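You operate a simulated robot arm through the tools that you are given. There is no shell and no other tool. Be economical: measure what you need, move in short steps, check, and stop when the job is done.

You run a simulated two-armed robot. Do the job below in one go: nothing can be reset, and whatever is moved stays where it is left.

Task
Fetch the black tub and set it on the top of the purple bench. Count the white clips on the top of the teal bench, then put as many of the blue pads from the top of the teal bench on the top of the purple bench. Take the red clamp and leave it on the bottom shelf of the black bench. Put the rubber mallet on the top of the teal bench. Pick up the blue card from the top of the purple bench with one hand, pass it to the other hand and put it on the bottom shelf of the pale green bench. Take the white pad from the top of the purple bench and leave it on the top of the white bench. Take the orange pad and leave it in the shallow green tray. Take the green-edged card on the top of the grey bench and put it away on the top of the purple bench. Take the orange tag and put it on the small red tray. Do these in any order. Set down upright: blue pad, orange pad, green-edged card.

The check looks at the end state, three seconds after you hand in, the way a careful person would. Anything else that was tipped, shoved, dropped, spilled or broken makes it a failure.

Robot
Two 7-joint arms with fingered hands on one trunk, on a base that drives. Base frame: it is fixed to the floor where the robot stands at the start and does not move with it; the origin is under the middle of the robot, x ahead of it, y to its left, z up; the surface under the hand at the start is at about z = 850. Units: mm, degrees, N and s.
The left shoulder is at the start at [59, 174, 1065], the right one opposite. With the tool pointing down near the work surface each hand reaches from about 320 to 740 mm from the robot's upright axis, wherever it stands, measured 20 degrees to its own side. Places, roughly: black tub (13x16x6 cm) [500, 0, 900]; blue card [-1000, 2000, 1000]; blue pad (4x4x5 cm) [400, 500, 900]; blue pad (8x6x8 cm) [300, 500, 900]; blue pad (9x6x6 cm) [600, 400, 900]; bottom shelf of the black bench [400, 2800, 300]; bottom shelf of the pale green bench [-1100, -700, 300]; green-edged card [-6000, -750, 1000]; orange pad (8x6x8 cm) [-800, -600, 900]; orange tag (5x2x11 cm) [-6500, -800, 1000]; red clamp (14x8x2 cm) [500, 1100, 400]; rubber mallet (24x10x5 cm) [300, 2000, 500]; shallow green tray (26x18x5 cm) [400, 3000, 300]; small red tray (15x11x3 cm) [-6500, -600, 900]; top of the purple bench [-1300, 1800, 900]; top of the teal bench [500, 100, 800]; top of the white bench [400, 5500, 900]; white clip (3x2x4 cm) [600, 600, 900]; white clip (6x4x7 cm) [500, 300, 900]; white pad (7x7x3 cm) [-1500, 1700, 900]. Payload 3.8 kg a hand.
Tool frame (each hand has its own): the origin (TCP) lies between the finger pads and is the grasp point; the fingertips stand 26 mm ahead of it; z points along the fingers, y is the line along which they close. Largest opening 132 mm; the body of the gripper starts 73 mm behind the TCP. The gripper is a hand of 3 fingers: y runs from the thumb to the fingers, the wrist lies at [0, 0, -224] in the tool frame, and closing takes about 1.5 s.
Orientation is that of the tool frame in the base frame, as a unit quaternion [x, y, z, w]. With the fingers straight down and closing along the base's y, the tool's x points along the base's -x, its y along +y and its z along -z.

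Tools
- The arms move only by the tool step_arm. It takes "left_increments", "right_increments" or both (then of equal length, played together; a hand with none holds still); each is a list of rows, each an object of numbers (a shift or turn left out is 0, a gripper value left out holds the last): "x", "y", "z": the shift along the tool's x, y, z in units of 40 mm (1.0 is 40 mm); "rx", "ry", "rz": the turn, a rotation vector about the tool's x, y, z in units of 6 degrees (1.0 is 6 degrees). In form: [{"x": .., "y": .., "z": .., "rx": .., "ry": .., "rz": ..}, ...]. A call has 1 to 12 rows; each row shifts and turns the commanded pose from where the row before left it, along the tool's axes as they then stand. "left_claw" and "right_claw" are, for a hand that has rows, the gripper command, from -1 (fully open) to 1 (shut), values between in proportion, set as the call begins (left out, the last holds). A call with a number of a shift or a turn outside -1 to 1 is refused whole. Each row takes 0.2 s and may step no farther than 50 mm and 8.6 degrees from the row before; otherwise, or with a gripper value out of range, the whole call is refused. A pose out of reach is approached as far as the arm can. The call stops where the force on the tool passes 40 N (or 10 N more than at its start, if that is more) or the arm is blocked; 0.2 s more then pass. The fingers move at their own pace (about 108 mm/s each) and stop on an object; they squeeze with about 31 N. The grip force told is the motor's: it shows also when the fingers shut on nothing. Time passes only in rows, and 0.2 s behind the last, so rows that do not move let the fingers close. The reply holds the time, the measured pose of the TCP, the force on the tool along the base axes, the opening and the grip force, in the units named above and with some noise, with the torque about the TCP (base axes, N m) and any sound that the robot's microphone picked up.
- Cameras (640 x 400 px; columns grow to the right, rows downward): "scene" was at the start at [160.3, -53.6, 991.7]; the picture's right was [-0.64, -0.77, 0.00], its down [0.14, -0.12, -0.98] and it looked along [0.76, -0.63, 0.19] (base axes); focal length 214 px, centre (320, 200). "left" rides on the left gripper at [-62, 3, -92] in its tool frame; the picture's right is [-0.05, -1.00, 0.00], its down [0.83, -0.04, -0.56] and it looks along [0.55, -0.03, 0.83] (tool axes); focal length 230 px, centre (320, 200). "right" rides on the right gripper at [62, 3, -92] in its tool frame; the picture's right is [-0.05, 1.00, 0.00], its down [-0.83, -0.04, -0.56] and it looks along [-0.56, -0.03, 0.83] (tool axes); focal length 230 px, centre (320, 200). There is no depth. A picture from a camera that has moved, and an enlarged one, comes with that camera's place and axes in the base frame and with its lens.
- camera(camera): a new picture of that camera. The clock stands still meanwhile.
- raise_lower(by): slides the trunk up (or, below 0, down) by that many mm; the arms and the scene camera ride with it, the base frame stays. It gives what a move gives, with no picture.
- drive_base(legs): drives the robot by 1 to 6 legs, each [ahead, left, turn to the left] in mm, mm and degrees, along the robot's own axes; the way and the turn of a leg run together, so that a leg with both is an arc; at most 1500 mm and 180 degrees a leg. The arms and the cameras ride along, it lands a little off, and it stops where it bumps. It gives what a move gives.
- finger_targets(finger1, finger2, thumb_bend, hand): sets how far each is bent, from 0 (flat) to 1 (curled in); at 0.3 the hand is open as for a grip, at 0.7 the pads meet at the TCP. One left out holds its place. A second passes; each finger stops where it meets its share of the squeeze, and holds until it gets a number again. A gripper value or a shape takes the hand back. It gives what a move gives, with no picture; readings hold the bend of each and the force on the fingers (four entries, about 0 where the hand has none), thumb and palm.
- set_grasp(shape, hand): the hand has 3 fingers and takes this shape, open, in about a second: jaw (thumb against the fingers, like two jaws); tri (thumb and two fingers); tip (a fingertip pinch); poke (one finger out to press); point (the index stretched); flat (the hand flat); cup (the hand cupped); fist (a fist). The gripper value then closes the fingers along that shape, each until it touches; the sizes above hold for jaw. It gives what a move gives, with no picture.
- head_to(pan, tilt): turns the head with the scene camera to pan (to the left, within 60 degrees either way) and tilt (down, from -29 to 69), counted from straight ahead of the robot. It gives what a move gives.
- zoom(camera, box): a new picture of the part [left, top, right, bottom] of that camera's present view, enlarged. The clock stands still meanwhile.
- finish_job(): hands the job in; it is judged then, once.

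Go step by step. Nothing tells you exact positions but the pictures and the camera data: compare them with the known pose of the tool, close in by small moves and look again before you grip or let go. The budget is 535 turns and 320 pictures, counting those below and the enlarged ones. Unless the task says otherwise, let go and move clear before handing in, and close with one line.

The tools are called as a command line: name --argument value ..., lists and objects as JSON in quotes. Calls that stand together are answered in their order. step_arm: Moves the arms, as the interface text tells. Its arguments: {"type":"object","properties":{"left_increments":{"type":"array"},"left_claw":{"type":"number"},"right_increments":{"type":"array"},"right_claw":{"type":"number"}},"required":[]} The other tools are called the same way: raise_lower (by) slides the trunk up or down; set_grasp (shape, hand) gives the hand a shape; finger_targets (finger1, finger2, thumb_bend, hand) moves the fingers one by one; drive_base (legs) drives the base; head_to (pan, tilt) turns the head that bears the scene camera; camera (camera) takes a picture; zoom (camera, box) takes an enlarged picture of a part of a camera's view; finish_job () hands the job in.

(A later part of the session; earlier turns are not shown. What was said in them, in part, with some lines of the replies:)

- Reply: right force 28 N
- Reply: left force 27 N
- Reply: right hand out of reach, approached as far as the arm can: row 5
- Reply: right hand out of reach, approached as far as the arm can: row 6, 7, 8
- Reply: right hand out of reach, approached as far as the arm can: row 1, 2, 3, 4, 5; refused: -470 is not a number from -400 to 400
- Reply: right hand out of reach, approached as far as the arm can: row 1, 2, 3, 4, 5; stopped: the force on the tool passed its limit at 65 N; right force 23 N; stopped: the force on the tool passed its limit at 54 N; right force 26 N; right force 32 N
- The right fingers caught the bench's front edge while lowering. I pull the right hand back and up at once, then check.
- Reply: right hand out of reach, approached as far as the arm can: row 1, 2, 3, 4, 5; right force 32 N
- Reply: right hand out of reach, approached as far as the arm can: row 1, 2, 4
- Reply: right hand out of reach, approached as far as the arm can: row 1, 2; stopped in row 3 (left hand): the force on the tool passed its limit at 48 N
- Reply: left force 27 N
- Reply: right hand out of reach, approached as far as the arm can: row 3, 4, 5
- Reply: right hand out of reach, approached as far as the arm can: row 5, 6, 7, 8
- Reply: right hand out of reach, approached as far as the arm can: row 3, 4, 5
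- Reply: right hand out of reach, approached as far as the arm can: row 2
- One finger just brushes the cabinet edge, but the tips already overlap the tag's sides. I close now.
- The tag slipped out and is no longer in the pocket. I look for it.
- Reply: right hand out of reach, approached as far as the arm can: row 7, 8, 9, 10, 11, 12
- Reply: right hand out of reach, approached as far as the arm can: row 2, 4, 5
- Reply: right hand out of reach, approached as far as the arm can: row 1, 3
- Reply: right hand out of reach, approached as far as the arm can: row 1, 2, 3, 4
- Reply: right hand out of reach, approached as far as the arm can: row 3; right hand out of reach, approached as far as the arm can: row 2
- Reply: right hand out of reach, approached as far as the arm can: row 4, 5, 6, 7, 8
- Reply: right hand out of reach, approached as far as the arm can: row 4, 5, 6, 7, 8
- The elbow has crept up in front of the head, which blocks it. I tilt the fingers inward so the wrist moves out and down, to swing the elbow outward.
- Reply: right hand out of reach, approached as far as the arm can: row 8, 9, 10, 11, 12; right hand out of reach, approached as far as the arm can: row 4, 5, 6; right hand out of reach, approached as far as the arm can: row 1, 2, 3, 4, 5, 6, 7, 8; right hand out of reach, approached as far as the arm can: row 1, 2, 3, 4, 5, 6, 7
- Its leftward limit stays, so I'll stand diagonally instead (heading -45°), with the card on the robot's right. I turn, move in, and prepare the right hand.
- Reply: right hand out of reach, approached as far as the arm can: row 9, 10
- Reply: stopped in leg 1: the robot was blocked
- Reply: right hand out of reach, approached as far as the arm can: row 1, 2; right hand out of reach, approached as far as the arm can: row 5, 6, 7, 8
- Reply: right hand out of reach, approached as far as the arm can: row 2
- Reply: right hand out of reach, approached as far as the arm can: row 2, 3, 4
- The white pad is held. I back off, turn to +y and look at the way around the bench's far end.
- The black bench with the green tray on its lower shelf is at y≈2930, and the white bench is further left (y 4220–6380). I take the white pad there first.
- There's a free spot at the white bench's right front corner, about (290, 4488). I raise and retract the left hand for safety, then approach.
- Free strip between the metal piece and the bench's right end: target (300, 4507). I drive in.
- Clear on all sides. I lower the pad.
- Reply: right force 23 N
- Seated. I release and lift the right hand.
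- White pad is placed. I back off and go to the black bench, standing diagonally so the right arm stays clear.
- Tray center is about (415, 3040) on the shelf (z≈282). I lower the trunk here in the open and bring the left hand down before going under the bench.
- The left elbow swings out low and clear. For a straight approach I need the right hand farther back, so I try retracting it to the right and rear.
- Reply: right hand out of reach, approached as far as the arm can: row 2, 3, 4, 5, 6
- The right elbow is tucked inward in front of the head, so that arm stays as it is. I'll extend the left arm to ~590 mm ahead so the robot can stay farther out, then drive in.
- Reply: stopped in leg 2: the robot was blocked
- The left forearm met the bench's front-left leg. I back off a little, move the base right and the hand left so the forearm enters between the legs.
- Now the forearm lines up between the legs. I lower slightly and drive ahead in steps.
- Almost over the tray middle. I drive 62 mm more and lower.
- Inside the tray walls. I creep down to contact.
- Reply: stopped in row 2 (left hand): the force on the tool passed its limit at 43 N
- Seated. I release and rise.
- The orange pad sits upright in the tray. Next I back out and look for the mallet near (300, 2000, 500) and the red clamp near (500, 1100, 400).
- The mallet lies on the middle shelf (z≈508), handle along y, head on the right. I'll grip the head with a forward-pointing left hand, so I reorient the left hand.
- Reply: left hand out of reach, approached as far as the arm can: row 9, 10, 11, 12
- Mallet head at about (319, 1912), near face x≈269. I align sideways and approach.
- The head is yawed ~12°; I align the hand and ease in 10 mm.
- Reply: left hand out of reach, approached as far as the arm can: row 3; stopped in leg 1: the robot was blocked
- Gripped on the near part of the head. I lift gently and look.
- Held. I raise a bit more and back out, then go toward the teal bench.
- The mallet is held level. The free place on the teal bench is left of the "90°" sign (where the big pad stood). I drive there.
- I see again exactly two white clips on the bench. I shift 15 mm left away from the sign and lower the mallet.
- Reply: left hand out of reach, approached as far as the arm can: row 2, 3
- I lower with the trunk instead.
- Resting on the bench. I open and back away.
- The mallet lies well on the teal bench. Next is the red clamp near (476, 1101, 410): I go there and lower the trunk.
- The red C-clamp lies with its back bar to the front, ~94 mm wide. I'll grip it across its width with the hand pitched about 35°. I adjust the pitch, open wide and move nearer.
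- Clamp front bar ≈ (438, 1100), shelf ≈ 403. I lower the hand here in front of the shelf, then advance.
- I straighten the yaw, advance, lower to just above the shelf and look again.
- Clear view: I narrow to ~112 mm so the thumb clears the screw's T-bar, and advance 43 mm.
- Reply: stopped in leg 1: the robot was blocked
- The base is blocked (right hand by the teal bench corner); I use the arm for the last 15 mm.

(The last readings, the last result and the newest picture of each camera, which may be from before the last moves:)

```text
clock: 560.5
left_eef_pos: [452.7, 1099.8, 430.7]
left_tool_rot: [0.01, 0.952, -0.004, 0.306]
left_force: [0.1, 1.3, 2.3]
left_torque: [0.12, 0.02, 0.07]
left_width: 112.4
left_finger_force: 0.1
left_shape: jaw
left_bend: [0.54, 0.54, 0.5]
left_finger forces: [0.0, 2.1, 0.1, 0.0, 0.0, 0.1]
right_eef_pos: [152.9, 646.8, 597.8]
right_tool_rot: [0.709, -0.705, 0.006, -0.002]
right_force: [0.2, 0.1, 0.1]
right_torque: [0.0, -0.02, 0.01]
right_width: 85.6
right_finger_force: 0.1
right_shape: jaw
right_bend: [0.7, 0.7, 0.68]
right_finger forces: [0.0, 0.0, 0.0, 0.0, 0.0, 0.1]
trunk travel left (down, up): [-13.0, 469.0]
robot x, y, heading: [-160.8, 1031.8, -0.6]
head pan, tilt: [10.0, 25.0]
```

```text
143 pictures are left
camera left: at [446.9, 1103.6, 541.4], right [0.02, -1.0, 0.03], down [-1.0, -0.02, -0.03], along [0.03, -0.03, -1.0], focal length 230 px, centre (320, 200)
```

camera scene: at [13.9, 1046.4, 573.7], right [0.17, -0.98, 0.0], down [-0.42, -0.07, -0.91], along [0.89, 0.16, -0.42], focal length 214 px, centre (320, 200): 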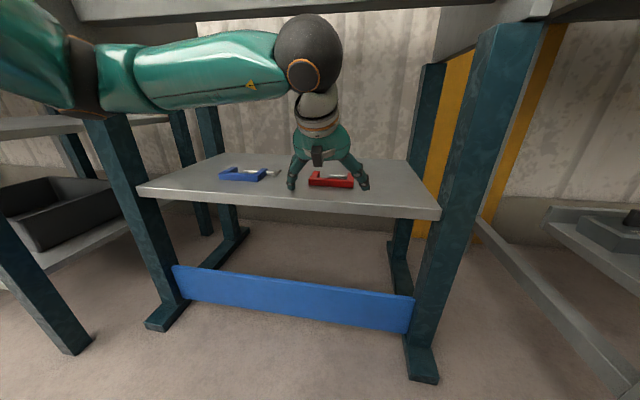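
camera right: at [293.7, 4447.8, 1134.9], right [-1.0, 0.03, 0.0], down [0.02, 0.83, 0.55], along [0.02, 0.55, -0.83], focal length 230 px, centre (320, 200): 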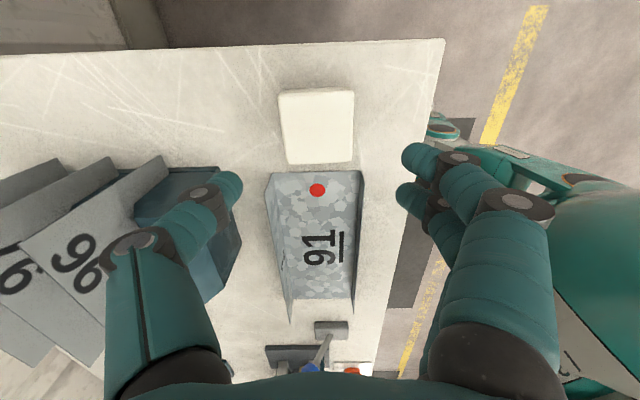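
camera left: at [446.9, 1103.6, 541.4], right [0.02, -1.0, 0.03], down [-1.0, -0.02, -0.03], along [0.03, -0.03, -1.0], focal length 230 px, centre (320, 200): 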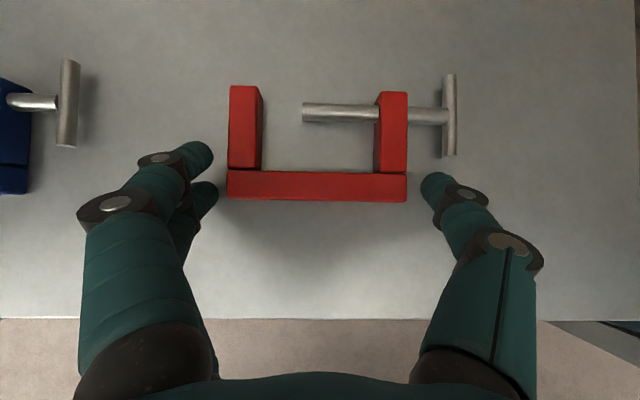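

Positioned around the clamp. I close.

step_arm --left_increments '[{"x": -0.03, "z": -0.04}, {}, {}, {}, {}]' --left_claw 1

camera --camera "left"

```text
clock: 561.7
left_eef_pos: [451.4, 1099.7, 430.5]
left_tool_rot: [0.01, 0.952, -0.005, 0.306]
left_force: [0.6, 0.8, -0.3]
left_torque: [-0.03, 0.05, 0.02]
left_width: 93.3
left_finger_force: 31.1
left_shape: jaw
left_bend: [0.7, 0.58, 0.67]
left_finger forces: [14.0, 12.9, 0.0, 0.0, 24.2, 0.0]
right_eef_pos: [152.0, 646.6, 597.0]
right_tool_rot: [0.709, -0.705, 0.006, -0.003]
right_force: [-0.1, -0.8, -0.3]
right_torque: [-0.01, 0.0, -0.02]
right_width: 85.7
right_finger_force: 0.0
right_shape: jaw
right_bend: [0.7, 0.7, 0.68]
right_finger forces: [0.0, 0.0, 0.0, 0.1, 0.1, 0.1]
trunk travel left (down, up): [-13.0, 469.0]
robot x, y, heading: [-156.0, 1032.6, -0.6]
head pan, tilt: [10.0, 25.0]
```

```text
142 pictures are left
camera left: at [446.8, 1103.6, 543.0], right [0.02, -1.0, 0.03], down [-1.0, -0.02, -0.03], along [0.03, -0.03, -1.0], focal length 230 px, centre (320, 200)
```

left: 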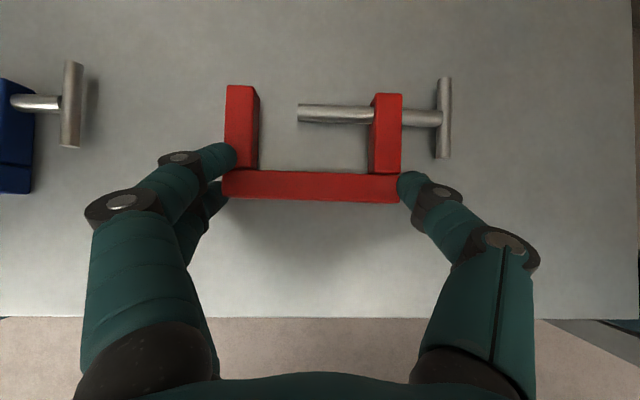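

Gripped. I lift a little and check.

step_arm --left_increments '[{"x": -0.22, "z": -0.3}, {"x": -0.22, "z": -0.3}]'

camera --camera "left"

```text
clock: 562.3
left_eef_pos: [452.7, 1097.9, 461.6]
left_tool_rot: [0.009, 0.952, -0.005, 0.307]
left_force: [-0.1, 0.0, -1.4]
left_torque: [0.03, 0.04, -0.02]
left_width: 93.2
left_finger_force: 30.6
left_shape: jaw
left_bend: [0.7, 0.59, 0.67]
left_finger forces: [13.7, 12.6, 0.0, 0.0, 23.5, 0.0]
right_eef_pos: [153.7, 646.3, 597.6]
right_tool_rot: [0.709, -0.705, 0.006, -0.002]
right_force: [-0.2, 0.0, 0.0]
right_torque: [0.02, -0.01, 0.02]
right_width: 85.5
right_finger_force: 0.0
right_shape: jaw
right_bend: [0.7, 0.7, 0.68]
right_finger forces: [0.0, 0.0, 0.0, 0.1, 0.0, 0.1]
trunk travel left (down, up): [-13.0, 469.0]
robot x, y, heading: [-157.9, 1031.2, -0.0]
head pan, tilt: [10.0, 25.0]
```

```text
141 pictures are left
camera left: at [446.9, 1103.7, 573.0], right [0.02, -1.0, 0.03], down [-1.0, -0.02, -0.03], along [0.03, -0.03, -1.0], focal length 230 px, centre (320, 200)
```

left: 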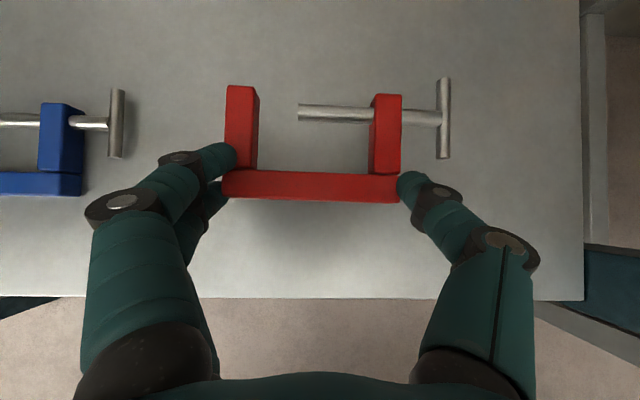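

Held level. I back out and go to the black bench, to its free shelf part around y≈2700.

drive_base --legs '[[-400, 0, 0], [0, 1500, 0], [0, 100, 0]]'

camera --camera "scene"

camera --camera "left"

```text
clock: 578.8
left_eef_pos: [67.7, 2692.6, 462.1]
left_tool_rot: [0.011, 0.952, -0.005, 0.306]
left_force: [1.4, -1.0, -1.4]
left_torque: [-0.02, 0.08, -0.02]
left_width: 93.4
left_finger_force: 31.6
left_shape: jaw
left_bend: [0.7, 0.59, 0.67]
left_finger forces: [13.6, 12.7, 0.0, 0.1, 22.5, 0.0]
right_eef_pos: [-231.4, 2241.8, 597.2]
right_tool_rot: [0.708, -0.706, 0.007, -0.002]
right_force: [0.6, 0.3, -0.7]
right_torque: [-0.01, -0.03, 0.03]
right_width: 85.5
right_finger_force: 0.1
right_shape: jaw
right_bend: [0.7, 0.7, 0.68]
right_finger forces: [0.1, 0.1, 0.1, 0.1, 0.0, 0.1]
trunk travel left (down, up): [-13.0, 469.0]
robot x, y, heading: [-538.9, 2627.8, -0.4]
head pan, tilt: [10.0, 25.0]
```

```text
140 pictures are left
camera scene: at [-346.7, 2640.0, 573.6], right [0.16, -0.99, 0.0], down [-0.42, -0.07, -0.91], along [0.89, 0.15, -0.42], focal length 214 px, centre (320, 200)
```

scene: 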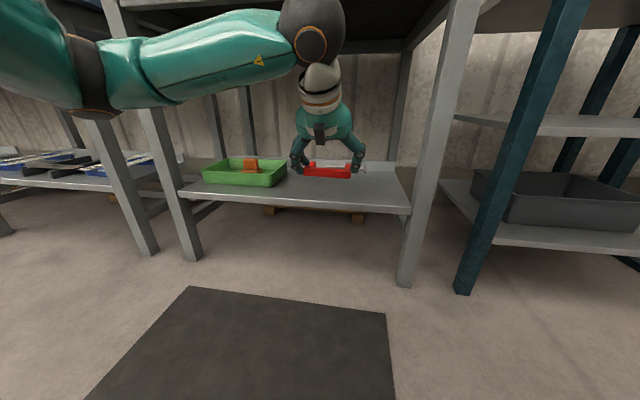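

```text
139 pictures are left
camera left: at [63.2, 2696.7, 572.7], right [0.02, -1.0, 0.03], down [-1.0, -0.02, -0.03], along [0.03, -0.03, -1.0], focal length 230 px, centre (320, 200)
```

left: 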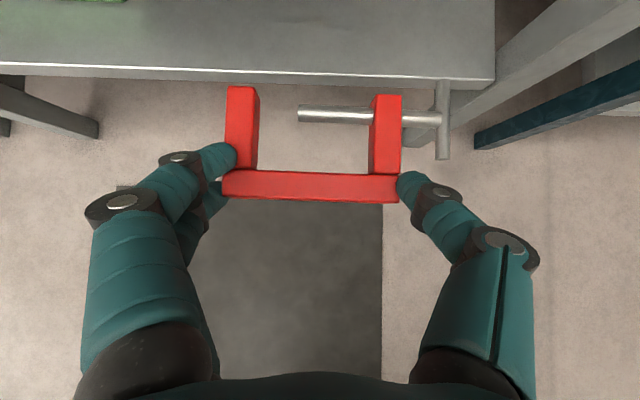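

Shelf right end at y≈2480, tray begins at ≈2909; y≈2692 is free. I drive in and lower.

drive_base --legs '[[310, 0, 0]]'

step_arm --left_increments '[{"x": 0.5, "z": 0.69}, {"x": 0.5, "z": 0.69}, {"x": 0.5, "z": 0.69}]'

camera --camera "left"

camera --camera "scene"

```text
clock: 580.8
left_eef_pos: [374.3, 2689.6, 459.8]
left_tool_rot: [0.012, 0.952, -0.005, 0.306]
left_force: [0.2, 0.5, -2.4]
left_torque: [0.04, 0.05, -0.01]
left_width: 93.3
left_finger_force: 31.1
left_shape: jaw
left_bend: [0.7, 0.59, 0.67]
left_finger forces: [13.6, 12.7, 0.1, 0.0, 22.2, 0.0]
right_eef_pos: [74.1, 2238.1, 596.4]
right_tool_rot: [0.707, -0.707, 0.006, -0.003]
right_force: [0.3, -0.4, 0.4]
right_torque: [-0.01, 0.02, 0.0]
right_width: 85.5
right_finger_force: 0.1
right_shape: jaw
right_bend: [0.7, 0.7, 0.68]
right_finger forces: [0.0, 0.0, 0.0, 0.0, 0.1, 0.1]
trunk travel left (down, up): [-13.0, 469.0]
robot x, y, heading: [-236.0, 2624.0, -0.6]
head pan, tilt: [10.0, 25.0]
```

```text
clock: 581.6
left_eef_pos: [373.2, 2689.9, 358.6]
left_tool_rot: [0.012, 0.952, -0.004, 0.306]
left_force: [-0.2, 0.9, -2.4]
left_torque: [0.0, 0.06, -0.01]
left_width: 93.1
left_finger_force: 31.3
left_shape: jaw
left_bend: [0.7, 0.59, 0.67]
left_finger forces: [13.5, 12.7, 0.1, 0.0, 21.7, 0.1]
right_eef_pos: [73.4, 2237.9, 596.3]
right_tool_rot: [0.708, -0.706, 0.006, -0.003]
right_force: [0.0, 0.7, -0.3]
right_torque: [0.0, -0.03, -0.03]
right_width: 85.6
right_finger_force: 0.0
right_shape: jaw
right_bend: [0.7, 0.7, 0.68]
right_finger forces: [0.0, 0.1, 0.0, 0.0, 0.1, 0.0]
trunk travel left (down, up): [-13.0, 469.0]
robot x, y, heading: [-232.7, 2626.6, -0.4]
head pan, tilt: [10.0, 25.0]
```

```text
138 pictures are left
camera left: at [369.1, 2693.7, 469.7], right [0.02, -1.0, 0.03], down [-1.0, -0.02, -0.03], along [0.03, -0.03, -1.0], focal length 230 px, centre (320, 200)
```

left: 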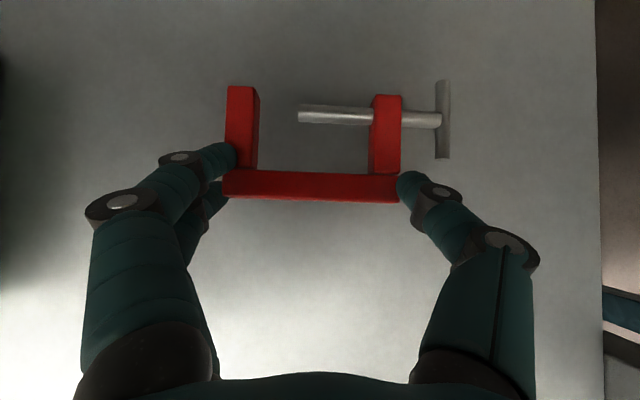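

```text
137 pictures are left
camera scene: at [-40.6, 2637.0, 573.6], right [0.16, -0.99, 0.0], down [-0.42, -0.07, -0.91], along [0.89, 0.15, -0.42], focal length 214 px, centre (320, 200)
```

scene: 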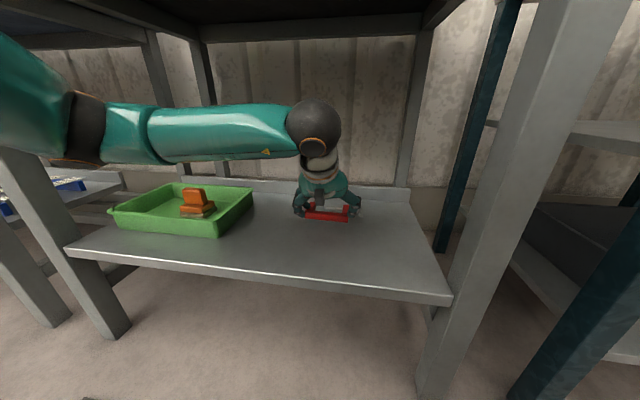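

Over the free shelf. I creep down to contact.

step_arm --left_increments '[{"x": 0.22, "z": 0.3}, {"x": 0.15, "z": 0.2}, {"x": 0.06, "z": 0.08}]'

step_arm --left_increments '[{"x": 0.04, "z": 0.06}, {"x": 0.04, "z": 0.06}, {"x": 0.04, "z": 0.06}]'

```text
clock: 582.4
left_eef_pos: [374.1, 2689.4, 331.9]
left_tool_rot: [0.012, 0.952, -0.006, 0.307]
left_force: [-0.9, 0.9, 3.4]
left_torque: [-0.25, -0.03, -0.05]
left_width: 93.3
left_finger_force: 31.4
left_shape: jaw
left_bend: [0.69, 0.59, 0.67]
left_finger forces: [14.6, 13.4, 0.0, 0.0, 27.3, 0.1]
right_eef_pos: [72.9, 2237.5, 597.1]
right_tool_rot: [0.708, -0.707, 0.006, -0.002]
right_force: [0.1, -0.6, -0.7]
right_torque: [0.01, 0.01, 0.0]
right_width: 85.3
right_finger_force: 0.1
right_shape: jaw
right_bend: [0.7, 0.7, 0.68]
right_finger forces: [0.0, 0.0, 0.0, 0.1, 0.0, 0.0]
trunk travel left (down, up): [-13.0, 469.0]
robot x, y, heading: [-230.2, 2620.7, -0.7]
head pan, tilt: [10.0, 25.0]
```

```text
clock: 583.2
left_eef_pos: [376.9, 2687.0, 333.0]
left_tool_rot: [0.013, 0.949, -0.008, 0.315]
left_force: [-3.8, 1.1, 12.0]
left_torque: [0.19, 0.0, 0.02]
left_width: 92.4
left_finger_force: 31.1
left_shape: jaw
left_bend: [0.69, 0.61, 0.68]
left_finger forces: [14.7, 18.8, 0.1, 0.0, 26.6, 0.0]
right_eef_pos: [73.0, 2238.4, 596.7]
right_tool_rot: [0.707, -0.707, 0.006, -0.003]
right_force: [0.2, -0.6, 0.5]
right_torque: [-0.03, 0.01, -0.01]
right_width: 85.6
right_finger_force: 0.0
right_shape: jaw
right_bend: [0.7, 0.7, 0.68]
right_finger forces: [0.0, 0.0, 0.0, 0.0, 0.0, 0.0]
trunk travel left (down, up): [-13.0, 469.0]
robot x, y, heading: [-233.0, 2618.0, -0.3]
head pan, tilt: [10.0, 25.0]
stopped in row 3 (left hand): the force on the tool passed its limit at 43 N (the readings are from after the stop); the commanded pose is now the measured one
```

Contact. I raise a hair, open, and back out.

step_arm --left_increments '[{"x": -0.03, "z": -0.04}, {}, {}, {}]' --left_claw -0.7

step_arm --left_increments '[{"x": -0.15, "z": -0.2}, {"x": -0.44, "z": -0.6}]'

drive_base --legs '[[-100, 0, 0]]'

camera --camera "left"

camera --camera "scene"

```text
clock: 584.2
left_eef_pos: [375.3, 2686.3, 330.9]
left_tool_rot: [0.013, 0.95, -0.007, 0.312]
left_force: [0.0, -2.7, 7.6]
left_torque: [0.44, -0.21, -0.07]
left_width: 110.5
left_finger_force: 0.1
left_shape: jaw
left_bend: [0.6, 0.53, 0.5]
left_finger forces: [7.8, 1.0, 0.0, 0.0, 0.0, 0.0]
right_eef_pos: [73.8, 2238.9, 596.9]
right_tool_rot: [0.707, -0.707, 0.007, -0.002]
right_force: [-0.1, -0.3, -0.4]
right_torque: [0.02, -0.03, 0.01]
right_width: 85.5
right_finger_force: 0.0
right_shape: jaw
right_bend: [0.7, 0.7, 0.68]
right_finger forces: [0.0, 0.0, 0.0, 0.0, 0.1, 0.1]
trunk travel left (down, up): [-13.0, 469.0]
robot x, y, heading: [-234.3, 2623.5, -0.6]
head pan, tilt: [10.0, 25.0]
```

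```text
clock: 584.8
left_eef_pos: [375.9, 2686.4, 369.3]
left_tool_rot: [0.012, 0.95, -0.006, 0.31]
left_force: [0.2, -0.8, 0.8]
left_torque: [0.05, 0.03, 0.0]
left_width: 111.9
left_finger_force: 0.1
left_shape: jaw
left_bend: [0.54, 0.54, 0.5]
left_finger forces: [0.0, 0.0, 0.0, 0.0, 0.1, 0.0]
right_eef_pos: [73.8, 2239.0, 596.4]
right_tool_rot: [0.708, -0.706, 0.007, -0.002]
right_force: [0.1, -0.2, -0.7]
right_torque: [0.0, 0.02, 0.02]
right_width: 85.6
right_finger_force: 0.2
right_shape: jaw
right_bend: [0.7, 0.7, 0.68]
right_finger forces: [0.0, 0.0, 0.0, 0.1, 0.0, 0.0]
trunk travel left (down, up): [-13.0, 469.0]
robot x, y, heading: [-231.8, 2622.5, -0.5]
head pan, tilt: [10.0, 25.0]
```

```text
clock: 585.9
left_eef_pos: [276.6, 2688.0, 370.4]
left_tool_rot: [0.012, 0.95, -0.007, 0.312]
left_force: [0.5, 0.2, 0.0]
left_torque: [0.04, -0.04, 0.04]
left_width: 112.1
left_finger_force: 0.1
left_shape: jaw
left_bend: [0.54, 0.54, 0.5]
left_finger forces: [0.0, 0.0, 0.0, 0.0, 0.1, 0.0]
right_eef_pos: [-25.9, 2238.4, 597.2]
right_tool_rot: [0.708, -0.706, 0.006, -0.003]
right_force: [0.9, -0.2, 0.2]
right_torque: [-0.04, 0.0, -0.01]
right_width: 85.6
right_finger_force: 0.1
right_shape: jaw
right_bend: [0.7, 0.7, 0.68]
right_finger forces: [0.1, 0.1, 0.1, 0.0, 0.0, 0.0]
trunk travel left (down, up): [-13.0, 469.0]
robot x, y, heading: [-330.8, 2626.4, -0.6]
head pan, tilt: [10.0, 25.0]
```

```text
136 pictures are left
camera left: at [271.0, 2693.6, 480.8], right [0.01, -1.0, 0.04], down [-1.0, -0.02, -0.04], along [0.05, -0.04, -1.0], focal length 230 px, centre (320, 200)
```

left: 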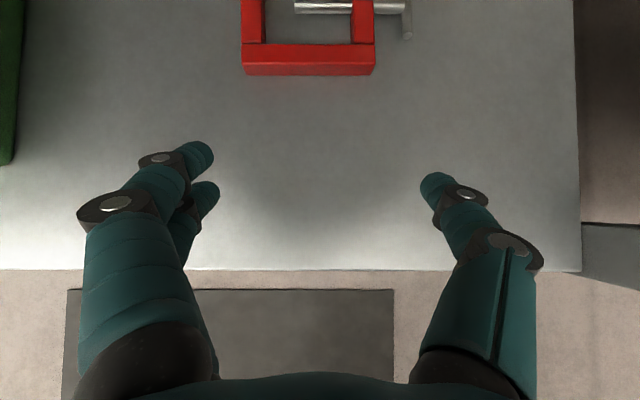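

```text
135 pictures are left
camera scene: at [-140.4, 2638.0, 573.6], right [0.16, -0.99, 0.0], down [-0.42, -0.07, -0.91], along [0.89, 0.15, -0.42], focal length 214 px, centre (320, 200)
```

scene: 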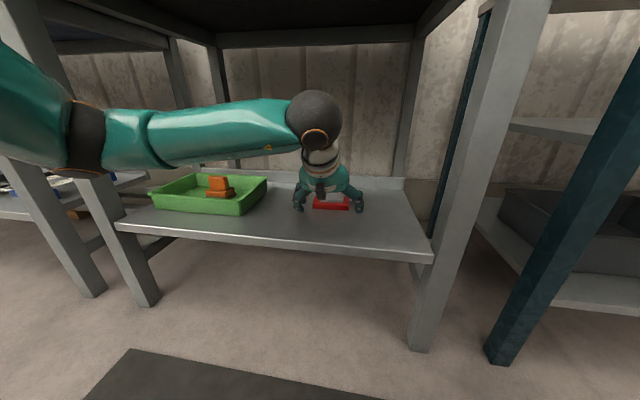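

The clamp lies on the shelf. Last item: the small blue pad. I back off, raise the trunk and point the left hand down.

drive_base --legs '[[-250, 0, 0.5]]'

raise_lower --by 400

step_arm --left_increments '[{"ry": 1}, {"ry": 1}, {"ry": 1}, {"ry": 1}, {"ry": 1}, {"ry": 1}, {"z": -0.9}, {"z": -0.9}, {"z": -0.9}, {"z": -0.9}, {"z": -0.9}, {"z": -0.9}]' --left_claw -0.4

drive_base --legs '[[0, -1500, 0], [0, -700, 0]]'

camera --camera "scene"

```text
clock: 587.8
left_eef_pos: [26.7, 2696.5, 370.7]
left_tool_rot: [0.008, 0.95, -0.006, 0.311]
left_force: [0.0, 0.2, -0.5]
left_torque: [0.0, -0.03, 0.03]
left_width: 112.2
left_finger_force: 0.1
left_shape: jaw
left_bend: [0.54, 0.54, 0.5]
left_finger forces: [0.0, 0.0, 0.1, 0.1, 0.0, 0.0]
right_eef_pos: [-271.2, 2243.2, 597.5]
right_tool_rot: [0.711, -0.703, 0.007, -0.004]
right_force: [0.6, 0.5, 0.1]
right_torque: [0.03, -0.02, -0.02]
right_width: 85.4
right_finger_force: 0.0
right_shape: jaw
right_bend: [0.7, 0.7, 0.68]
right_finger forces: [0.0, 0.1, 0.0, 0.0, 0.0, 0.0]
trunk travel left (down, up): [-13.0, 469.0]
robot x, y, heading: [-581.9, 2622.6, -0.1]
head pan, tilt: [10.0, 25.0]
```

```text
clock: 591.6
left_eef_pos: [26.2, 2695.3, 768.9]
left_tool_rot: [0.008, 0.95, -0.006, 0.311]
left_force: [0.4, -0.7, -0.5]
left_torque: [0.01, -0.01, 0.02]
left_width: 112.1
left_finger_force: 0.0
left_shape: jaw
left_bend: [0.54, 0.54, 0.5]
left_finger forces: [0.0, 0.0, 0.0, 0.1, 0.0, 0.0]
right_eef_pos: [-271.0, 2242.3, 996.6]
right_tool_rot: [0.711, -0.703, 0.007, -0.002]
right_force: [0.2, -0.8, 0.6]
right_torque: [0.01, -0.01, -0.01]
right_width: 85.8
right_finger_force: 0.1
right_shape: jaw
right_bend: [0.7, 0.7, 0.68]
right_finger forces: [0.0, 0.0, 0.1, 0.1, 0.0, 0.0]
trunk travel left (down, up): [-413.0, 69.0]
robot x, y, heading: [-582.7, 2623.5, 0.2]
head pan, tilt: [10.0, 25.0]
```

```text
clock: 594.2
left_eef_pos: [25.7, 2696.8, 985.5]
left_tool_rot: [0.01, 1.0, -0.003, 0.003]
left_force: [0.6, -1.1, -0.2]
left_torque: [0.01, -0.01, -0.03]
left_width: 92.8
left_finger_force: 0.0
left_shape: jaw
left_bend: [0.67, 0.67, 0.64]
left_finger forces: [0.0, 0.0, 0.0, 0.0, 0.0, 0.0]
right_eef_pos: [-272.0, 2243.3, 996.8]
right_tool_rot: [0.711, -0.703, 0.006, -0.002]
right_force: [-0.4, -0.3, -0.6]
right_torque: [-0.01, 0.01, 0.03]
right_width: 85.8
right_finger_force: 0.1
right_shape: jaw
right_bend: [0.7, 0.7, 0.68]
right_finger forces: [0.1, 0.0, 0.1, 0.0, 0.0, 0.0]
trunk travel left (down, up): [-413.0, 69.0]
robot x, y, heading: [-581.7, 2629.4, -0.1]
head pan, tilt: [10.0, 25.0]
```

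```text
clock: 613.8
left_eef_pos: [32.0, 482.4, 983.9]
left_tool_rot: [0.008, 1.0, -0.003, 0.003]
left_force: [-1.2, -0.3, 0.5]
left_torque: [0.0, -0.03, 0.01]
left_width: 92.8
left_finger_force: 0.1
left_shape: jaw
left_bend: [0.67, 0.67, 0.64]
left_finger forces: [0.0, 0.0, 0.0, 0.0, 0.1, 0.0]
right_eef_pos: [-263.6, 28.0, 997.6]
right_tool_rot: [0.712, -0.702, 0.007, -0.003]
right_force: [0.5, -0.8, 1.0]
right_torque: [0.03, 0.01, 0.04]
right_width: 85.6
right_finger_force: 0.1
right_shape: jaw
right_bend: [0.7, 0.7, 0.68]
right_finger forces: [0.0, 0.1, 0.1, 0.0, 0.0, 0.0]
trunk travel left (down, up): [-413.0, 69.0]
robot x, y, heading: [-574.9, 407.8, 0.2]
head pan, tilt: [10.0, 25.0]
```

```text
134 pictures are left
camera scene: at [-382.8, 425.6, 980.9], right [0.18, -0.98, 0.0], down [-0.42, -0.07, -0.91], along [0.89, 0.16, -0.42], focal length 214 px, centre (320, 200)
```

scene: 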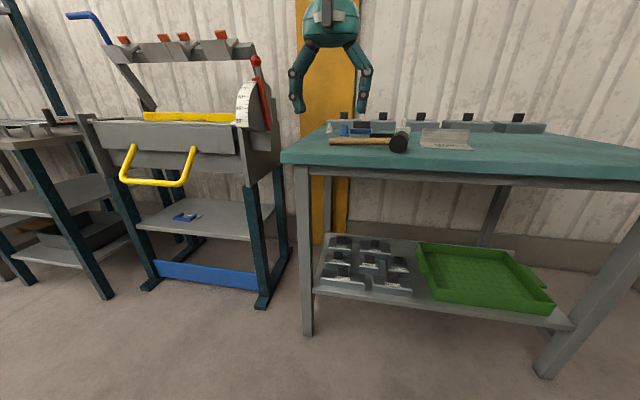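

drive_base --legs '[[400, 5, 0]]'

camera --camera "left"

zoom --camera "scene" --box '[220, 100, 460, 260]'

```text
clock: 616.3
left_eef_pos: [428.5, 486.7, 984.9]
left_tool_rot: [0.01, 1.0, -0.003, 0.003]
left_force: [0.8, 0.4, -0.7]
left_torque: [0.01, 0.02, 0.0]
left_width: 92.9
left_finger_force: 0.0
left_shape: jaw
left_bend: [0.67, 0.67, 0.64]
left_finger forces: [0.0, 0.0, 0.0, 0.0, 0.0, 0.0]
right_eef_pos: [132.1, 33.2, 996.2]
right_tool_rot: [0.712, -0.702, 0.006, -0.003]
right_force: [0.6, 1.1, 0.1]
right_torque: [0.01, 0.0, 0.0]
right_width: 85.5
right_finger_force: 0.1
right_shape: jaw
right_bend: [0.7, 0.7, 0.68]
right_finger forces: [0.1, 0.0, 0.0, 0.0, 0.0, 0.1]
trunk travel left (down, up): [-413.0, 69.0]
robot x, y, heading: [-179.9, 415.4, -0.3]
head pan, tilt: [10.0, 25.0]
```

```text
133 pictures are left
camera left: at [488.7, 489.7, 1077.9], right [0.03, -1.0, 0.01], down [-0.83, -0.02, 0.55], along [-0.55, -0.02, -0.83], focal length 230 px, centre (320, 200)
```

left: 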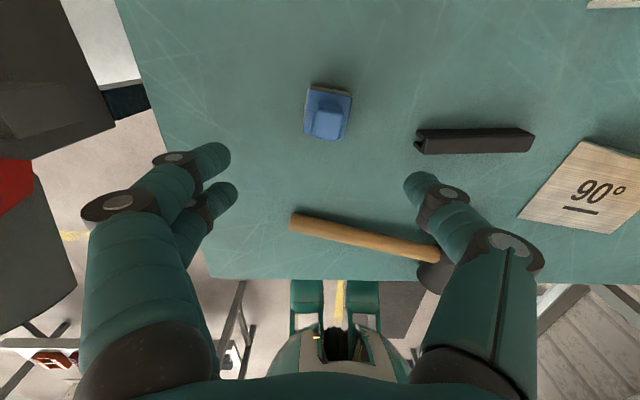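

```text
2.50 times, centred on (340, 180) of scene
camera zoom: at [13.5, 430.7, 980.9], right [0.17, -0.98, 0.0], down [-0.42, -0.07, -0.91], along [0.89, 0.16, -0.42], focal length 536 px, centre (270, 250)
```

zoom: 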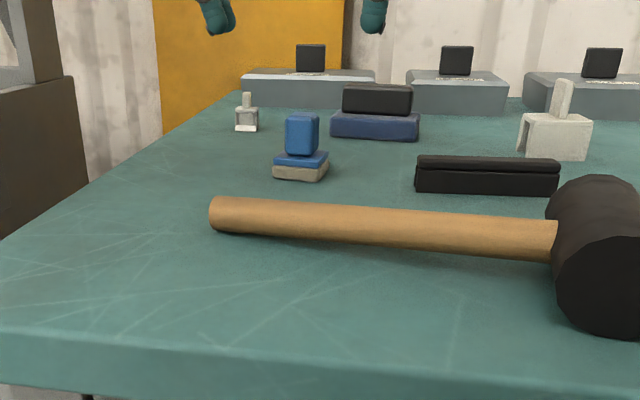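

I center over the small pad, narrow the opening, and descend.

step_arm --left_increments '[{"x": -0.36, "y": -0.14}, {"z": 0.7}, {"z": 0.7}]' --left_claw -0.2

camera --camera "left"

```text
clock: 617.1
left_eef_pos: [443.3, 481.7, 928.9]
left_tool_rot: [0.01, 1.0, -0.003, 0.004]
left_force: [0.3, 0.4, -0.2]
left_torque: [0.05, -0.02, 0.02]
left_width: 79.7
left_finger_force: 0.0
left_shape: jaw
left_bend: [0.71, 0.71, 0.71]
left_finger forces: [0.0, 0.0, 0.0, 0.1, 0.1, 0.0]
right_eef_pos: [132.2, 32.3, 997.1]
right_tool_rot: [0.711, -0.703, 0.007, -0.002]
right_force: [0.6, 0.0, -1.1]
right_torque: [-0.05, 0.0, 0.0]
right_width: 85.5
right_finger_force: 0.1
right_shape: jaw
right_bend: [0.7, 0.7, 0.68]
right_finger forces: [0.1, 0.0, 0.1, 0.1, 0.0, 0.0]
trunk travel left (down, up): [-413.0, 69.0]
robot x, y, heading: [-176.8, 415.2, -0.2]
head pan, tilt: [10.0, 25.0]
```

```text
131 pictures are left
camera left: at [503.1, 483.5, 1021.9], right [0.03, -1.0, 0.01], down [-0.83, -0.02, 0.55], along [-0.55, -0.02, -0.83], focal length 230 px, centre (320, 200)
```

left: 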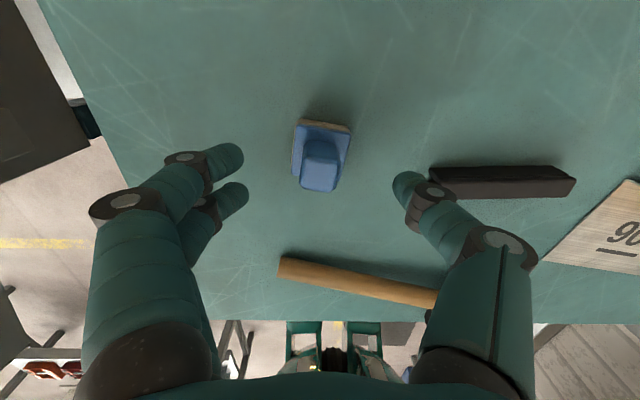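

step_arm --left_increments '[{"x": 0.13, "z": 0.5}, {"z": 0.5}, {"z": 0.24}]'

step_arm --left_increments '[{}, {}, {}, {}, {}]' --left_claw 1

camera --camera "left"

```text
clock: 617.9
left_eef_pos: [438.1, 480.2, 878.5]
left_tool_rot: [0.009, 1.0, -0.004, 0.003]
left_force: [-0.1, -0.1, -0.3]
left_torque: [-0.01, -0.02, 0.0]
left_width: 79.4
left_finger_force: 0.0
left_shape: jaw
left_bend: [0.71, 0.71, 0.71]
left_finger forces: [0.1, 0.1, 0.1, 0.0, 0.0, 0.0]
right_eef_pos: [132.0, 32.1, 997.7]
right_tool_rot: [0.711, -0.703, 0.005, -0.002]
right_force: [-1.4, -0.1, -0.8]
right_torque: [0.01, 0.0, 0.03]
right_width: 85.6
right_finger_force: 0.1
right_shape: jaw
right_bend: [0.7, 0.7, 0.68]
right_finger forces: [0.0, 0.1, 0.1, 0.1, 0.0, 0.0]
trunk travel left (down, up): [-413.0, 69.0]
robot x, y, heading: [-175.7, 413.6, -0.0]
head pan, tilt: [10.0, 25.0]
```

```text
clock: 619.1
left_eef_pos: [438.3, 480.4, 878.1]
left_tool_rot: [0.01, 1.0, -0.003, 0.003]
left_force: [0.3, 0.7, 0.6]
left_torque: [0.01, -0.03, 0.01]
left_width: 33.9
left_finger_force: 30.7
left_shape: jaw
left_bend: [0.73, 0.74, 0.7]
left_finger forces: [14.2, 13.8, 0.1, 0.0, 27.9, 0.0]
right_eef_pos: [130.7, 33.2, 996.8]
right_tool_rot: [0.712, -0.702, 0.006, -0.002]
right_force: [0.2, 0.6, 0.5]
right_torque: [-0.01, -0.03, 0.0]
right_width: 85.9
right_finger_force: 0.0
right_shape: jaw
right_bend: [0.7, 0.7, 0.68]
right_finger forces: [0.0, 0.0, 0.1, 0.1, 0.0, 0.0]
trunk travel left (down, up): [-413.0, 69.0]
robot x, y, heading: [-178.5, 416.5, 0.0]
head pan, tilt: [10.0, 25.0]
```

```text
130 pictures are left
camera left: at [497.8, 483.5, 972.4], right [0.03, -1.0, 0.01], down [-0.83, -0.02, 0.55], along [-0.55, -0.02, -0.83], focal length 230 px, centre (320, 200)
```

left: 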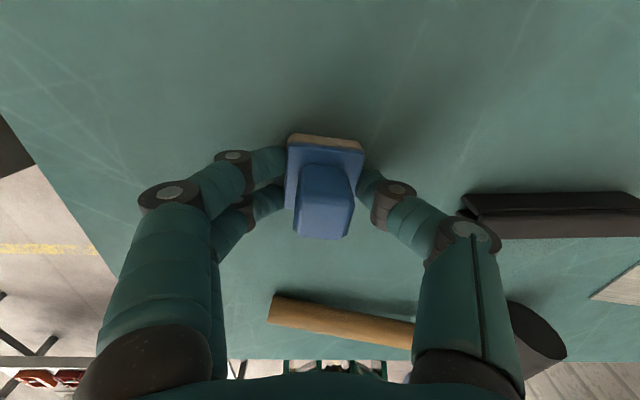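

Gripped. I lift, back away, turn around and carry it to the purple bench.

step_arm --left_increments '[{"z": -0.5}, {"z": -0.8}, {"z": -0.8}, {"z": -0.8}, {"z": -0.5}]'

drive_base --legs '[[-424, 0, 0], [0, 0, -90], [0, 0, -90], [-378, 0, 0], [0, -1250, 0]]'

head_to --pan 5 --tilt 25

camera --camera "scene"

camera --camera "left"

```text
clock: 620.3
left_eef_pos: [438.3, 480.9, 1016.8]
left_tool_rot: [0.01, 1.0, -0.003, 0.002]
left_force: [-0.7, -0.1, -1.1]
left_torque: [-0.01, 0.01, -0.02]
left_width: 33.8
left_finger_force: 30.8
left_shape: jaw
left_bend: [0.73, 0.74, 0.7]
left_finger forces: [14.2, 13.8, 0.1, 0.0, 27.9, 0.0]
right_eef_pos: [130.9, 32.3, 996.8]
right_tool_rot: [0.711, -0.703, 0.006, -0.002]
right_force: [-0.5, -0.5, 0.5]
right_torque: [0.04, -0.03, 0.02]
right_width: 85.6
right_finger_force: 0.1
right_shape: jaw
right_bend: [0.7, 0.7, 0.68]
right_finger forces: [0.0, 0.0, 0.1, 0.0, 0.1, 0.0]
trunk travel left (down, up): [-413.0, 69.0]
robot x, y, heading: [-178.3, 417.0, -0.3]
head pan, tilt: [10.0, 25.0]
```

```text
clock: 643.2
left_eef_pos: [-859.0, 1586.7, 1016.6]
left_tool_rot: [1.0, 0.0, -0.003, -0.002]
left_force: [-0.7, -0.3, -0.1]
left_torque: [0.01, -0.01, 0.02]
left_width: 34.0
left_finger_force: 31.1
left_shape: jaw
left_bend: [0.73, 0.74, 0.7]
left_finger forces: [14.2, 13.5, 0.1, 0.0, 27.6, 0.0]
right_eef_pos: [-558.3, 2040.4, 998.0]
right_tool_rot: [0.697, 0.717, -0.003, -0.006]
right_force: [-0.5, -1.0, 0.4]
right_torque: [-0.01, 0.02, 0.04]
right_width: 85.6
right_finger_force: 0.0
right_shape: jaw
right_bend: [0.7, 0.7, 0.68]
right_finger forces: [0.0, 0.0, 0.1, 0.0, 0.0, 0.0]
trunk travel left (down, up): [-413.0, 69.0]
robot x, y, heading: [-240.9, 1661.7, -178.9]
head pan, tilt: [10.0, 25.0]
```

```text
clock: 643.9
left_eef_pos: [-858.5, 1586.8, 1016.3]
left_tool_rot: [1.0, -0.001, -0.003, -0.003]
left_force: [-0.2, 0.4, -0.5]
left_torque: [0.0, -0.01, -0.02]
left_width: 34.0
left_finger_force: 30.8
left_shape: jaw
left_bend: [0.73, 0.74, 0.7]
left_finger forces: [14.2, 13.5, 0.0, 0.0, 27.6, 0.0]
right_eef_pos: [-559.1, 2038.8, 997.9]
right_tool_rot: [0.697, 0.717, -0.003, -0.007]
right_force: [0.4, 0.1, 0.7]
right_torque: [0.02, 0.02, 0.0]
right_width: 85.4
right_finger_force: 0.1
right_shape: jaw
right_bend: [0.7, 0.7, 0.68]
right_finger forces: [0.1, 0.0, 0.0, 0.0, 0.1, 0.0]
trunk travel left (down, up): [-413.0, 69.0]
robot x, y, heading: [-239.4, 1662.9, -179.4]
head pan, tilt: [5.0, 25.0]
```

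```text
129 pictures are left
camera scene: at [-433.3, 1651.7, 980.9], right [-0.1, 0.99, 0.0], down [0.42, 0.04, -0.91], along [-0.9, -0.09, -0.42], focal length 214 px, centre (320, 200)
```

scene: 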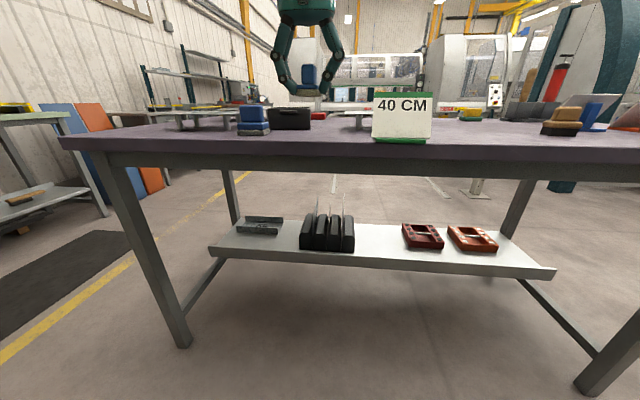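

```text
128 pictures are left
camera left: at [-920.6, 1584.3, 1109.2], right [-0.05, 1.0, 0.01], down [0.83, 0.04, 0.55], along [0.55, 0.03, -0.83], focal length 230 px, centre (320, 200)
```

left: 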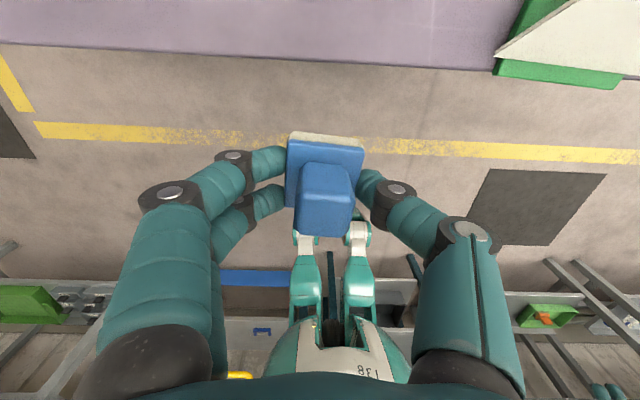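

I drive 125 mm ahead so the pad is over the free spot at (-985, 1600), then lower.

drive_base --legs '[[125, -12, 0]]'

step_arm --left_increments '[{"z": 0.8}, {"z": 0.8}, {"z": 0.3}]'

camera --camera "scene"

camera --camera "left"

```text
clock: 645.2
left_eef_pos: [-983.8, 1596.8, 1016.9]
left_tool_rot: [1.0, -0.002, -0.003, -0.003]
left_force: [0.1, 0.1, 0.9]
left_torque: [0.01, -0.04, -0.02]
left_width: 33.6
left_finger_force: 30.9
left_shape: jaw
left_bend: [0.73, 0.74, 0.7]
left_finger forces: [14.2, 13.5, 0.0, 0.0, 27.7, 0.0]
right_eef_pos: [-683.8, 2049.1, 997.5]
right_tool_rot: [0.697, 0.717, -0.003, -0.006]
right_force: [0.8, 0.3, -0.5]
right_torque: [-0.01, -0.01, -0.01]
right_width: 85.5
right_finger_force: 0.0
right_shape: jaw
right_bend: [0.7, 0.7, 0.68]
right_finger forces: [0.0, 0.1, 0.0, 0.0, 0.0, 0.1]
trunk travel left (down, up): [-413.0, 69.0]
robot x, y, heading: [-367.1, 1673.7, -179.0]
head pan, tilt: [5.0, 25.0]
```

```text
clock: 646.0
left_eef_pos: [-984.0, 1597.6, 940.4]
left_tool_rot: [1.0, -0.001, -0.003, -0.002]
left_force: [0.5, 0.6, -0.5]
left_torque: [-0.03, -0.02, 0.01]
left_width: 33.7
left_finger_force: 31.1
left_shape: jaw
left_bend: [0.73, 0.74, 0.7]
left_finger forces: [14.3, 13.6, 0.0, 0.0, 27.7, 0.0]
right_eef_pos: [-682.5, 2049.9, 997.2]
right_tool_rot: [0.698, 0.716, -0.003, -0.006]
right_force: [-0.1, 0.0, 0.3]
right_torque: [-0.03, 0.04, -0.02]
right_width: 85.6
right_finger_force: 0.1
right_shape: jaw
right_bend: [0.7, 0.7, 0.68]
right_finger forces: [0.1, 0.1, 0.1, 0.1, 0.0, 0.1]
trunk travel left (down, up): [-413.0, 69.0]
robot x, y, heading: [-366.5, 1673.3, -179.2]
head pan, tilt: [5.0, 25.0]
```

```text
127 pictures are left
camera scene: at [-557.5, 1661.6, 981.0], right [-0.1, 0.99, 0.0], down [0.42, 0.04, -0.91], along [-0.9, -0.09, -0.42], focal length 214 px, centre (320, 200)
```

scene: 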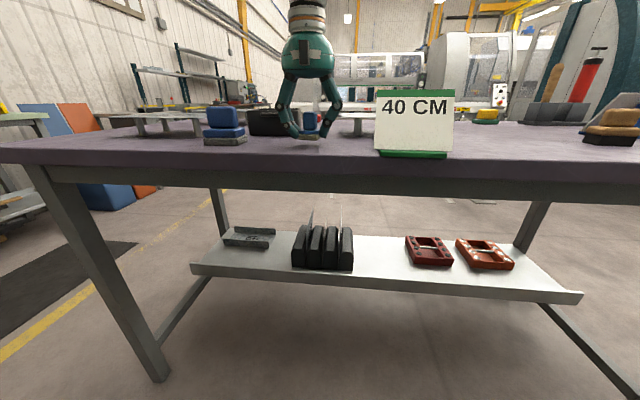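

```text
126 pictures are left
camera left: at [-1045.7, 1594.8, 1034.2], right [-0.05, 1.0, 0.01], down [0.83, 0.04, 0.55], along [0.55, 0.03, -0.84], focal length 230 px, centre (320, 200)
```

left: 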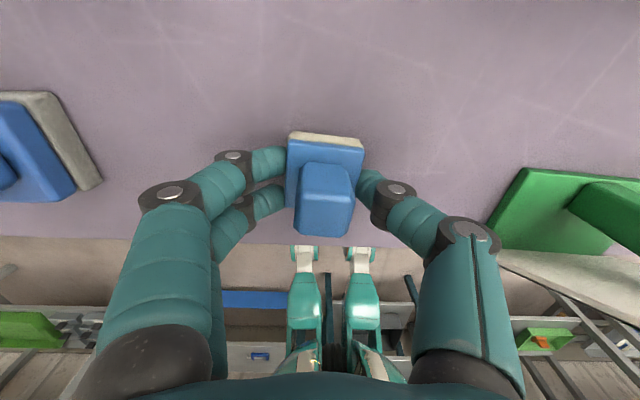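

step_arm --left_increments '[{"z": 0.15}, {"z": 0.08}]'

step_arm --left_increments '[{"z": 0.06}, {"z": 0.05}]'

```text
clock: 646.6
left_eef_pos: [-983.4, 1596.9, 932.3]
left_tool_rot: [1.0, 0.0, -0.003, -0.003]
left_force: [0.7, -0.1, -0.4]
left_torque: [0.01, -0.04, -0.04]
left_width: 33.6
left_finger_force: 31.5
left_shape: jaw
left_bend: [0.73, 0.74, 0.7]
left_finger forces: [14.2, 13.4, 0.0, 0.0, 27.6, 0.1]
right_eef_pos: [-682.4, 2049.0, 997.6]
right_tool_rot: [0.697, 0.717, -0.002, -0.007]
right_force: [-0.5, -0.1, -0.5]
right_torque: [0.04, -0.01, -0.02]
right_width: 85.6
right_finger_force: 0.0
right_shape: jaw
right_bend: [0.7, 0.7, 0.68]
right_finger forces: [0.1, 0.1, 0.1, 0.0, 0.0, 0.1]
trunk travel left (down, up): [-413.0, 69.0]
robot x, y, heading: [-364.6, 1673.2, -179.3]
head pan, tilt: [5.0, 25.0]
```

```text
clock: 647.2
left_eef_pos: [-984.1, 1597.9, 928.8]
left_tool_rot: [1.0, -0.001, -0.004, -0.003]
left_force: [-0.2, -0.4, 5.7]
left_torque: [-0.08, 0.0, 0.0]
left_width: 34.0
left_finger_force: 31.0
left_shape: jaw
left_bend: [0.73, 0.74, 0.7]
left_finger forces: [15.1, 14.5, 0.0, 0.0, 28.7, 0.1]
right_eef_pos: [-681.8, 2049.4, 997.6]
right_tool_rot: [0.698, 0.716, -0.003, -0.007]
right_force: [-0.6, -1.0, -0.7]
right_torque: [0.0, 0.02, -0.01]
right_width: 85.4
right_finger_force: 0.2
right_shape: jaw
right_bend: [0.7, 0.7, 0.68]
right_finger forces: [0.1, 0.1, 0.0, 0.0, 0.0, 0.1]
trunk travel left (down, up): [-413.0, 69.0]
robot x, y, heading: [-365.8, 1676.3, -179.0]
head pan, tilt: [5.0, 25.0]
```

Contact. I release and lift away.

step_arm --left_increments '[{}, {}, {}]' --left_claw 0.1

step_arm --left_increments '[{"z": -0.4}, {"z": -0.8}, {"z": -0.8}, {"z": -0.8}, {"z": -0.8}]'

drive_base --legs '[[-200, 0, 0]]'

raise_lower --by 60

head_to --pan 0 --tilt 15

camera --camera "scene"

zoom --camera "scene" --box '[140, 120, 500, 280]'

```text
clock: 648.0
left_eef_pos: [-983.8, 1598.2, 926.8]
left_tool_rot: [1.0, -0.001, -0.002, -0.002]
left_force: [-0.3, 1.1, 3.3]
left_torque: [-0.09, -0.01, 0.04]
left_width: 57.6
left_finger_force: 0.0
left_shape: jaw
left_bend: [0.74, 0.74, 0.7]
left_finger forces: [1.1, 1.7, 0.0, 0.1, 0.1, 0.1]
right_eef_pos: [-682.2, 2049.8, 998.0]
right_tool_rot: [0.698, 0.716, -0.003, -0.006]
right_force: [-0.5, 0.7, 0.2]
right_torque: [0.0, 0.01, -0.01]
right_width: 85.6
right_finger_force: 0.0
right_shape: jaw
right_bend: [0.7, 0.7, 0.68]
right_finger forces: [0.0, 0.1, 0.1, 0.1, 0.1, 0.0]
trunk travel left (down, up): [-413.0, 69.0]
robot x, y, heading: [-365.2, 1673.7, -178.9]
head pan, tilt: [5.0, 25.0]
```

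```text
clock: 649.2
left_eef_pos: [-983.1, 1595.9, 1072.6]
left_tool_rot: [1.0, -0.002, -0.003, -0.003]
left_force: [0.3, -0.4, 1.1]
left_torque: [-0.01, 0.0, 0.01]
left_width: 58.9
left_finger_force: 0.1
left_shape: jaw
left_bend: [0.73, 0.73, 0.7]
left_finger forces: [0.1, 0.0, 0.1, 0.0, 0.1, 0.0]
right_eef_pos: [-682.3, 2050.2, 996.2]
right_tool_rot: [0.698, 0.717, -0.002, -0.006]
right_force: [-0.6, 0.1, -0.2]
right_torque: [0.02, -0.02, 0.0]
right_width: 85.2
right_finger_force: 0.1
right_shape: jaw
right_bend: [0.7, 0.7, 0.68]
right_finger forces: [0.1, 0.0, 0.1, 0.0, 0.0, 0.0]
trunk travel left (down, up): [-413.0, 69.0]
robot x, y, heading: [-366.6, 1673.7, -179.2]
head pan, tilt: [5.0, 25.0]
```

```text
clock: 650.8
left_eef_pos: [-780.8, 1598.1, 1070.3]
left_tool_rot: [1.0, -0.001, -0.004, -0.003]
left_force: [0.0, 0.7, -0.8]
left_torque: [0.0, -0.02, -0.01]
left_width: 59.0
left_finger_force: 0.0
left_shape: jaw
left_bend: [0.73, 0.73, 0.7]
left_finger forces: [0.0, 0.0, 0.0, 0.0, 0.0, 0.0]
right_eef_pos: [-482.7, 2052.0, 996.5]
right_tool_rot: [0.696, 0.718, -0.002, -0.006]
right_force: [0.4, -0.2, 0.5]
right_torque: [-0.01, 0.02, 0.0]
right_width: 85.7
right_finger_force: 0.1
right_shape: jaw
right_bend: [0.7, 0.7, 0.68]
right_finger forces: [0.0, 0.0, 0.0, 0.1, 0.1, 0.0]
trunk travel left (down, up): [-413.0, 69.0]
robot x, y, heading: [-165.2, 1677.3, -179.1]
head pan, tilt: [5.0, 25.0]
```

```text
clock: 651.8
left_eef_pos: [-779.6, 1598.3, 1138.9]
left_tool_rot: [1.0, -0.002, -0.01, -0.003]
left_force: [0.2, 0.4, -0.4]
left_torque: [-0.02, 0.03, -0.05]
left_width: 59.0
left_finger_force: 0.1
left_shape: jaw
left_bend: [0.73, 0.73, 0.7]
left_finger forces: [0.0, 0.1, 0.1, 0.1, 0.0, 0.0]
right_eef_pos: [-484.8, 2051.6, 1056.8]
right_tool_rot: [0.696, 0.718, -0.001, -0.005]
right_force: [-0.4, -0.4, -0.4]
right_torque: [0.01, 0.06, -0.01]
right_width: 85.5
right_finger_force: 0.0
right_shape: jaw
right_bend: [0.7, 0.7, 0.68]
right_finger forces: [0.0, 0.0, 0.0, 0.1, 0.1, 0.0]
trunk travel left (down, up): [-473.0, 9.0]
robot x, y, heading: [-169.3, 1674.4, -178.9]
head pan, tilt: [5.0, 25.0]
```

```text
clock: 652.5
left_eef_pos: [-778.6, 1598.7, 1140.7]
left_tool_rot: [1.0, 0.001, -0.012, -0.003]
left_force: [0.5, 0.4, 0.6]
left_torque: [0.0, 0.01, -0.01]
left_width: 58.8
left_finger_force: 0.0
left_shape: jaw
left_bend: [0.73, 0.73, 0.7]
left_finger forces: [0.0, 0.1, 0.0, 0.0, 0.0, 0.1]
right_eef_pos: [-482.9, 2052.8, 1056.8]
right_tool_rot: [0.697, 0.717, -0.003, -0.006]
right_force: [0.0, 0.1, -0.6]
right_torque: [0.0, 0.0, -0.02]
right_width: 85.6
right_finger_force: 0.1
right_shape: jaw
right_bend: [0.7, 0.7, 0.68]
right_finger forces: [0.0, 0.0, 0.1, 0.1, 0.0, 0.0]
trunk travel left (down, up): [-473.0, 9.0]
robot x, y, heading: [-164.7, 1677.5, -179.0]
head pan, tilt: [0.0, 15.0]
```

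```text
125 pictures are left
camera scene: at [-366.9, 1672.5, 1079.8], right [-0.02, 1.0, 0.0], down [0.26, 0.0, -0.97], along [-0.97, -0.02, -0.26], focal length 214 px, centre (320, 200)
```

scene: 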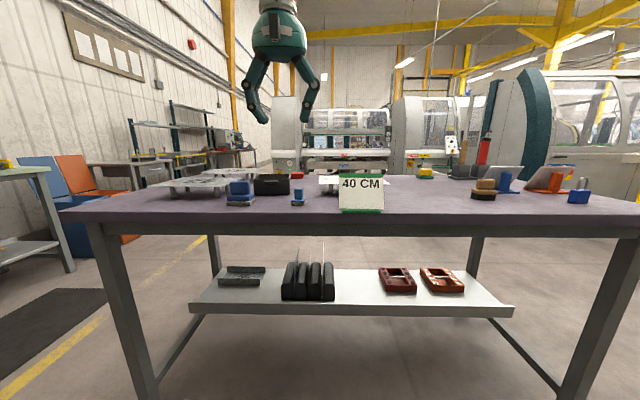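

```text
1.78 times, centred on (320, 200) of scene
camera zoom: at [-366.9, 1672.5, 1079.8], right [-0.02, 1.0, 0.0], down [0.26, 0.0, -0.97], along [-0.97, -0.02, -0.26], focal length 381 px, centre (320, 200)
```

zoom: 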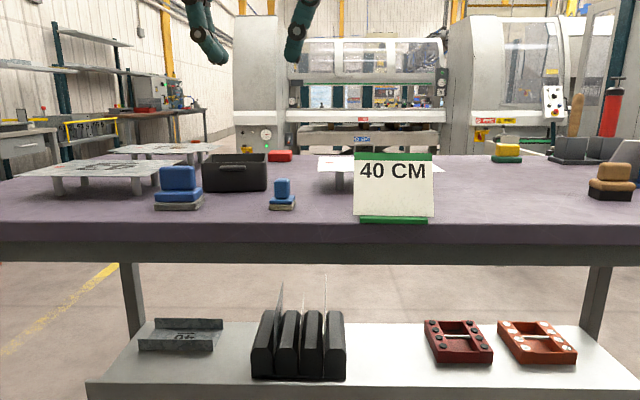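

The purple bench now holds the tub, both blue pads upright and the "40 CM" card. All the other items were seen in place earlier, both hands are empty and clear, so I hand in.

finish_job

```text
The job is handed in.
```

All nine tasks are done and handed in; I counted two white clips on the teal bench, so two blue pads went to the purple bench. The orange tag slipped out of my grip once and fell flat on the grey bench before I put it on the red tray, and the right hand pressed briefly against the pale green bench's front edge while I was lowering it.
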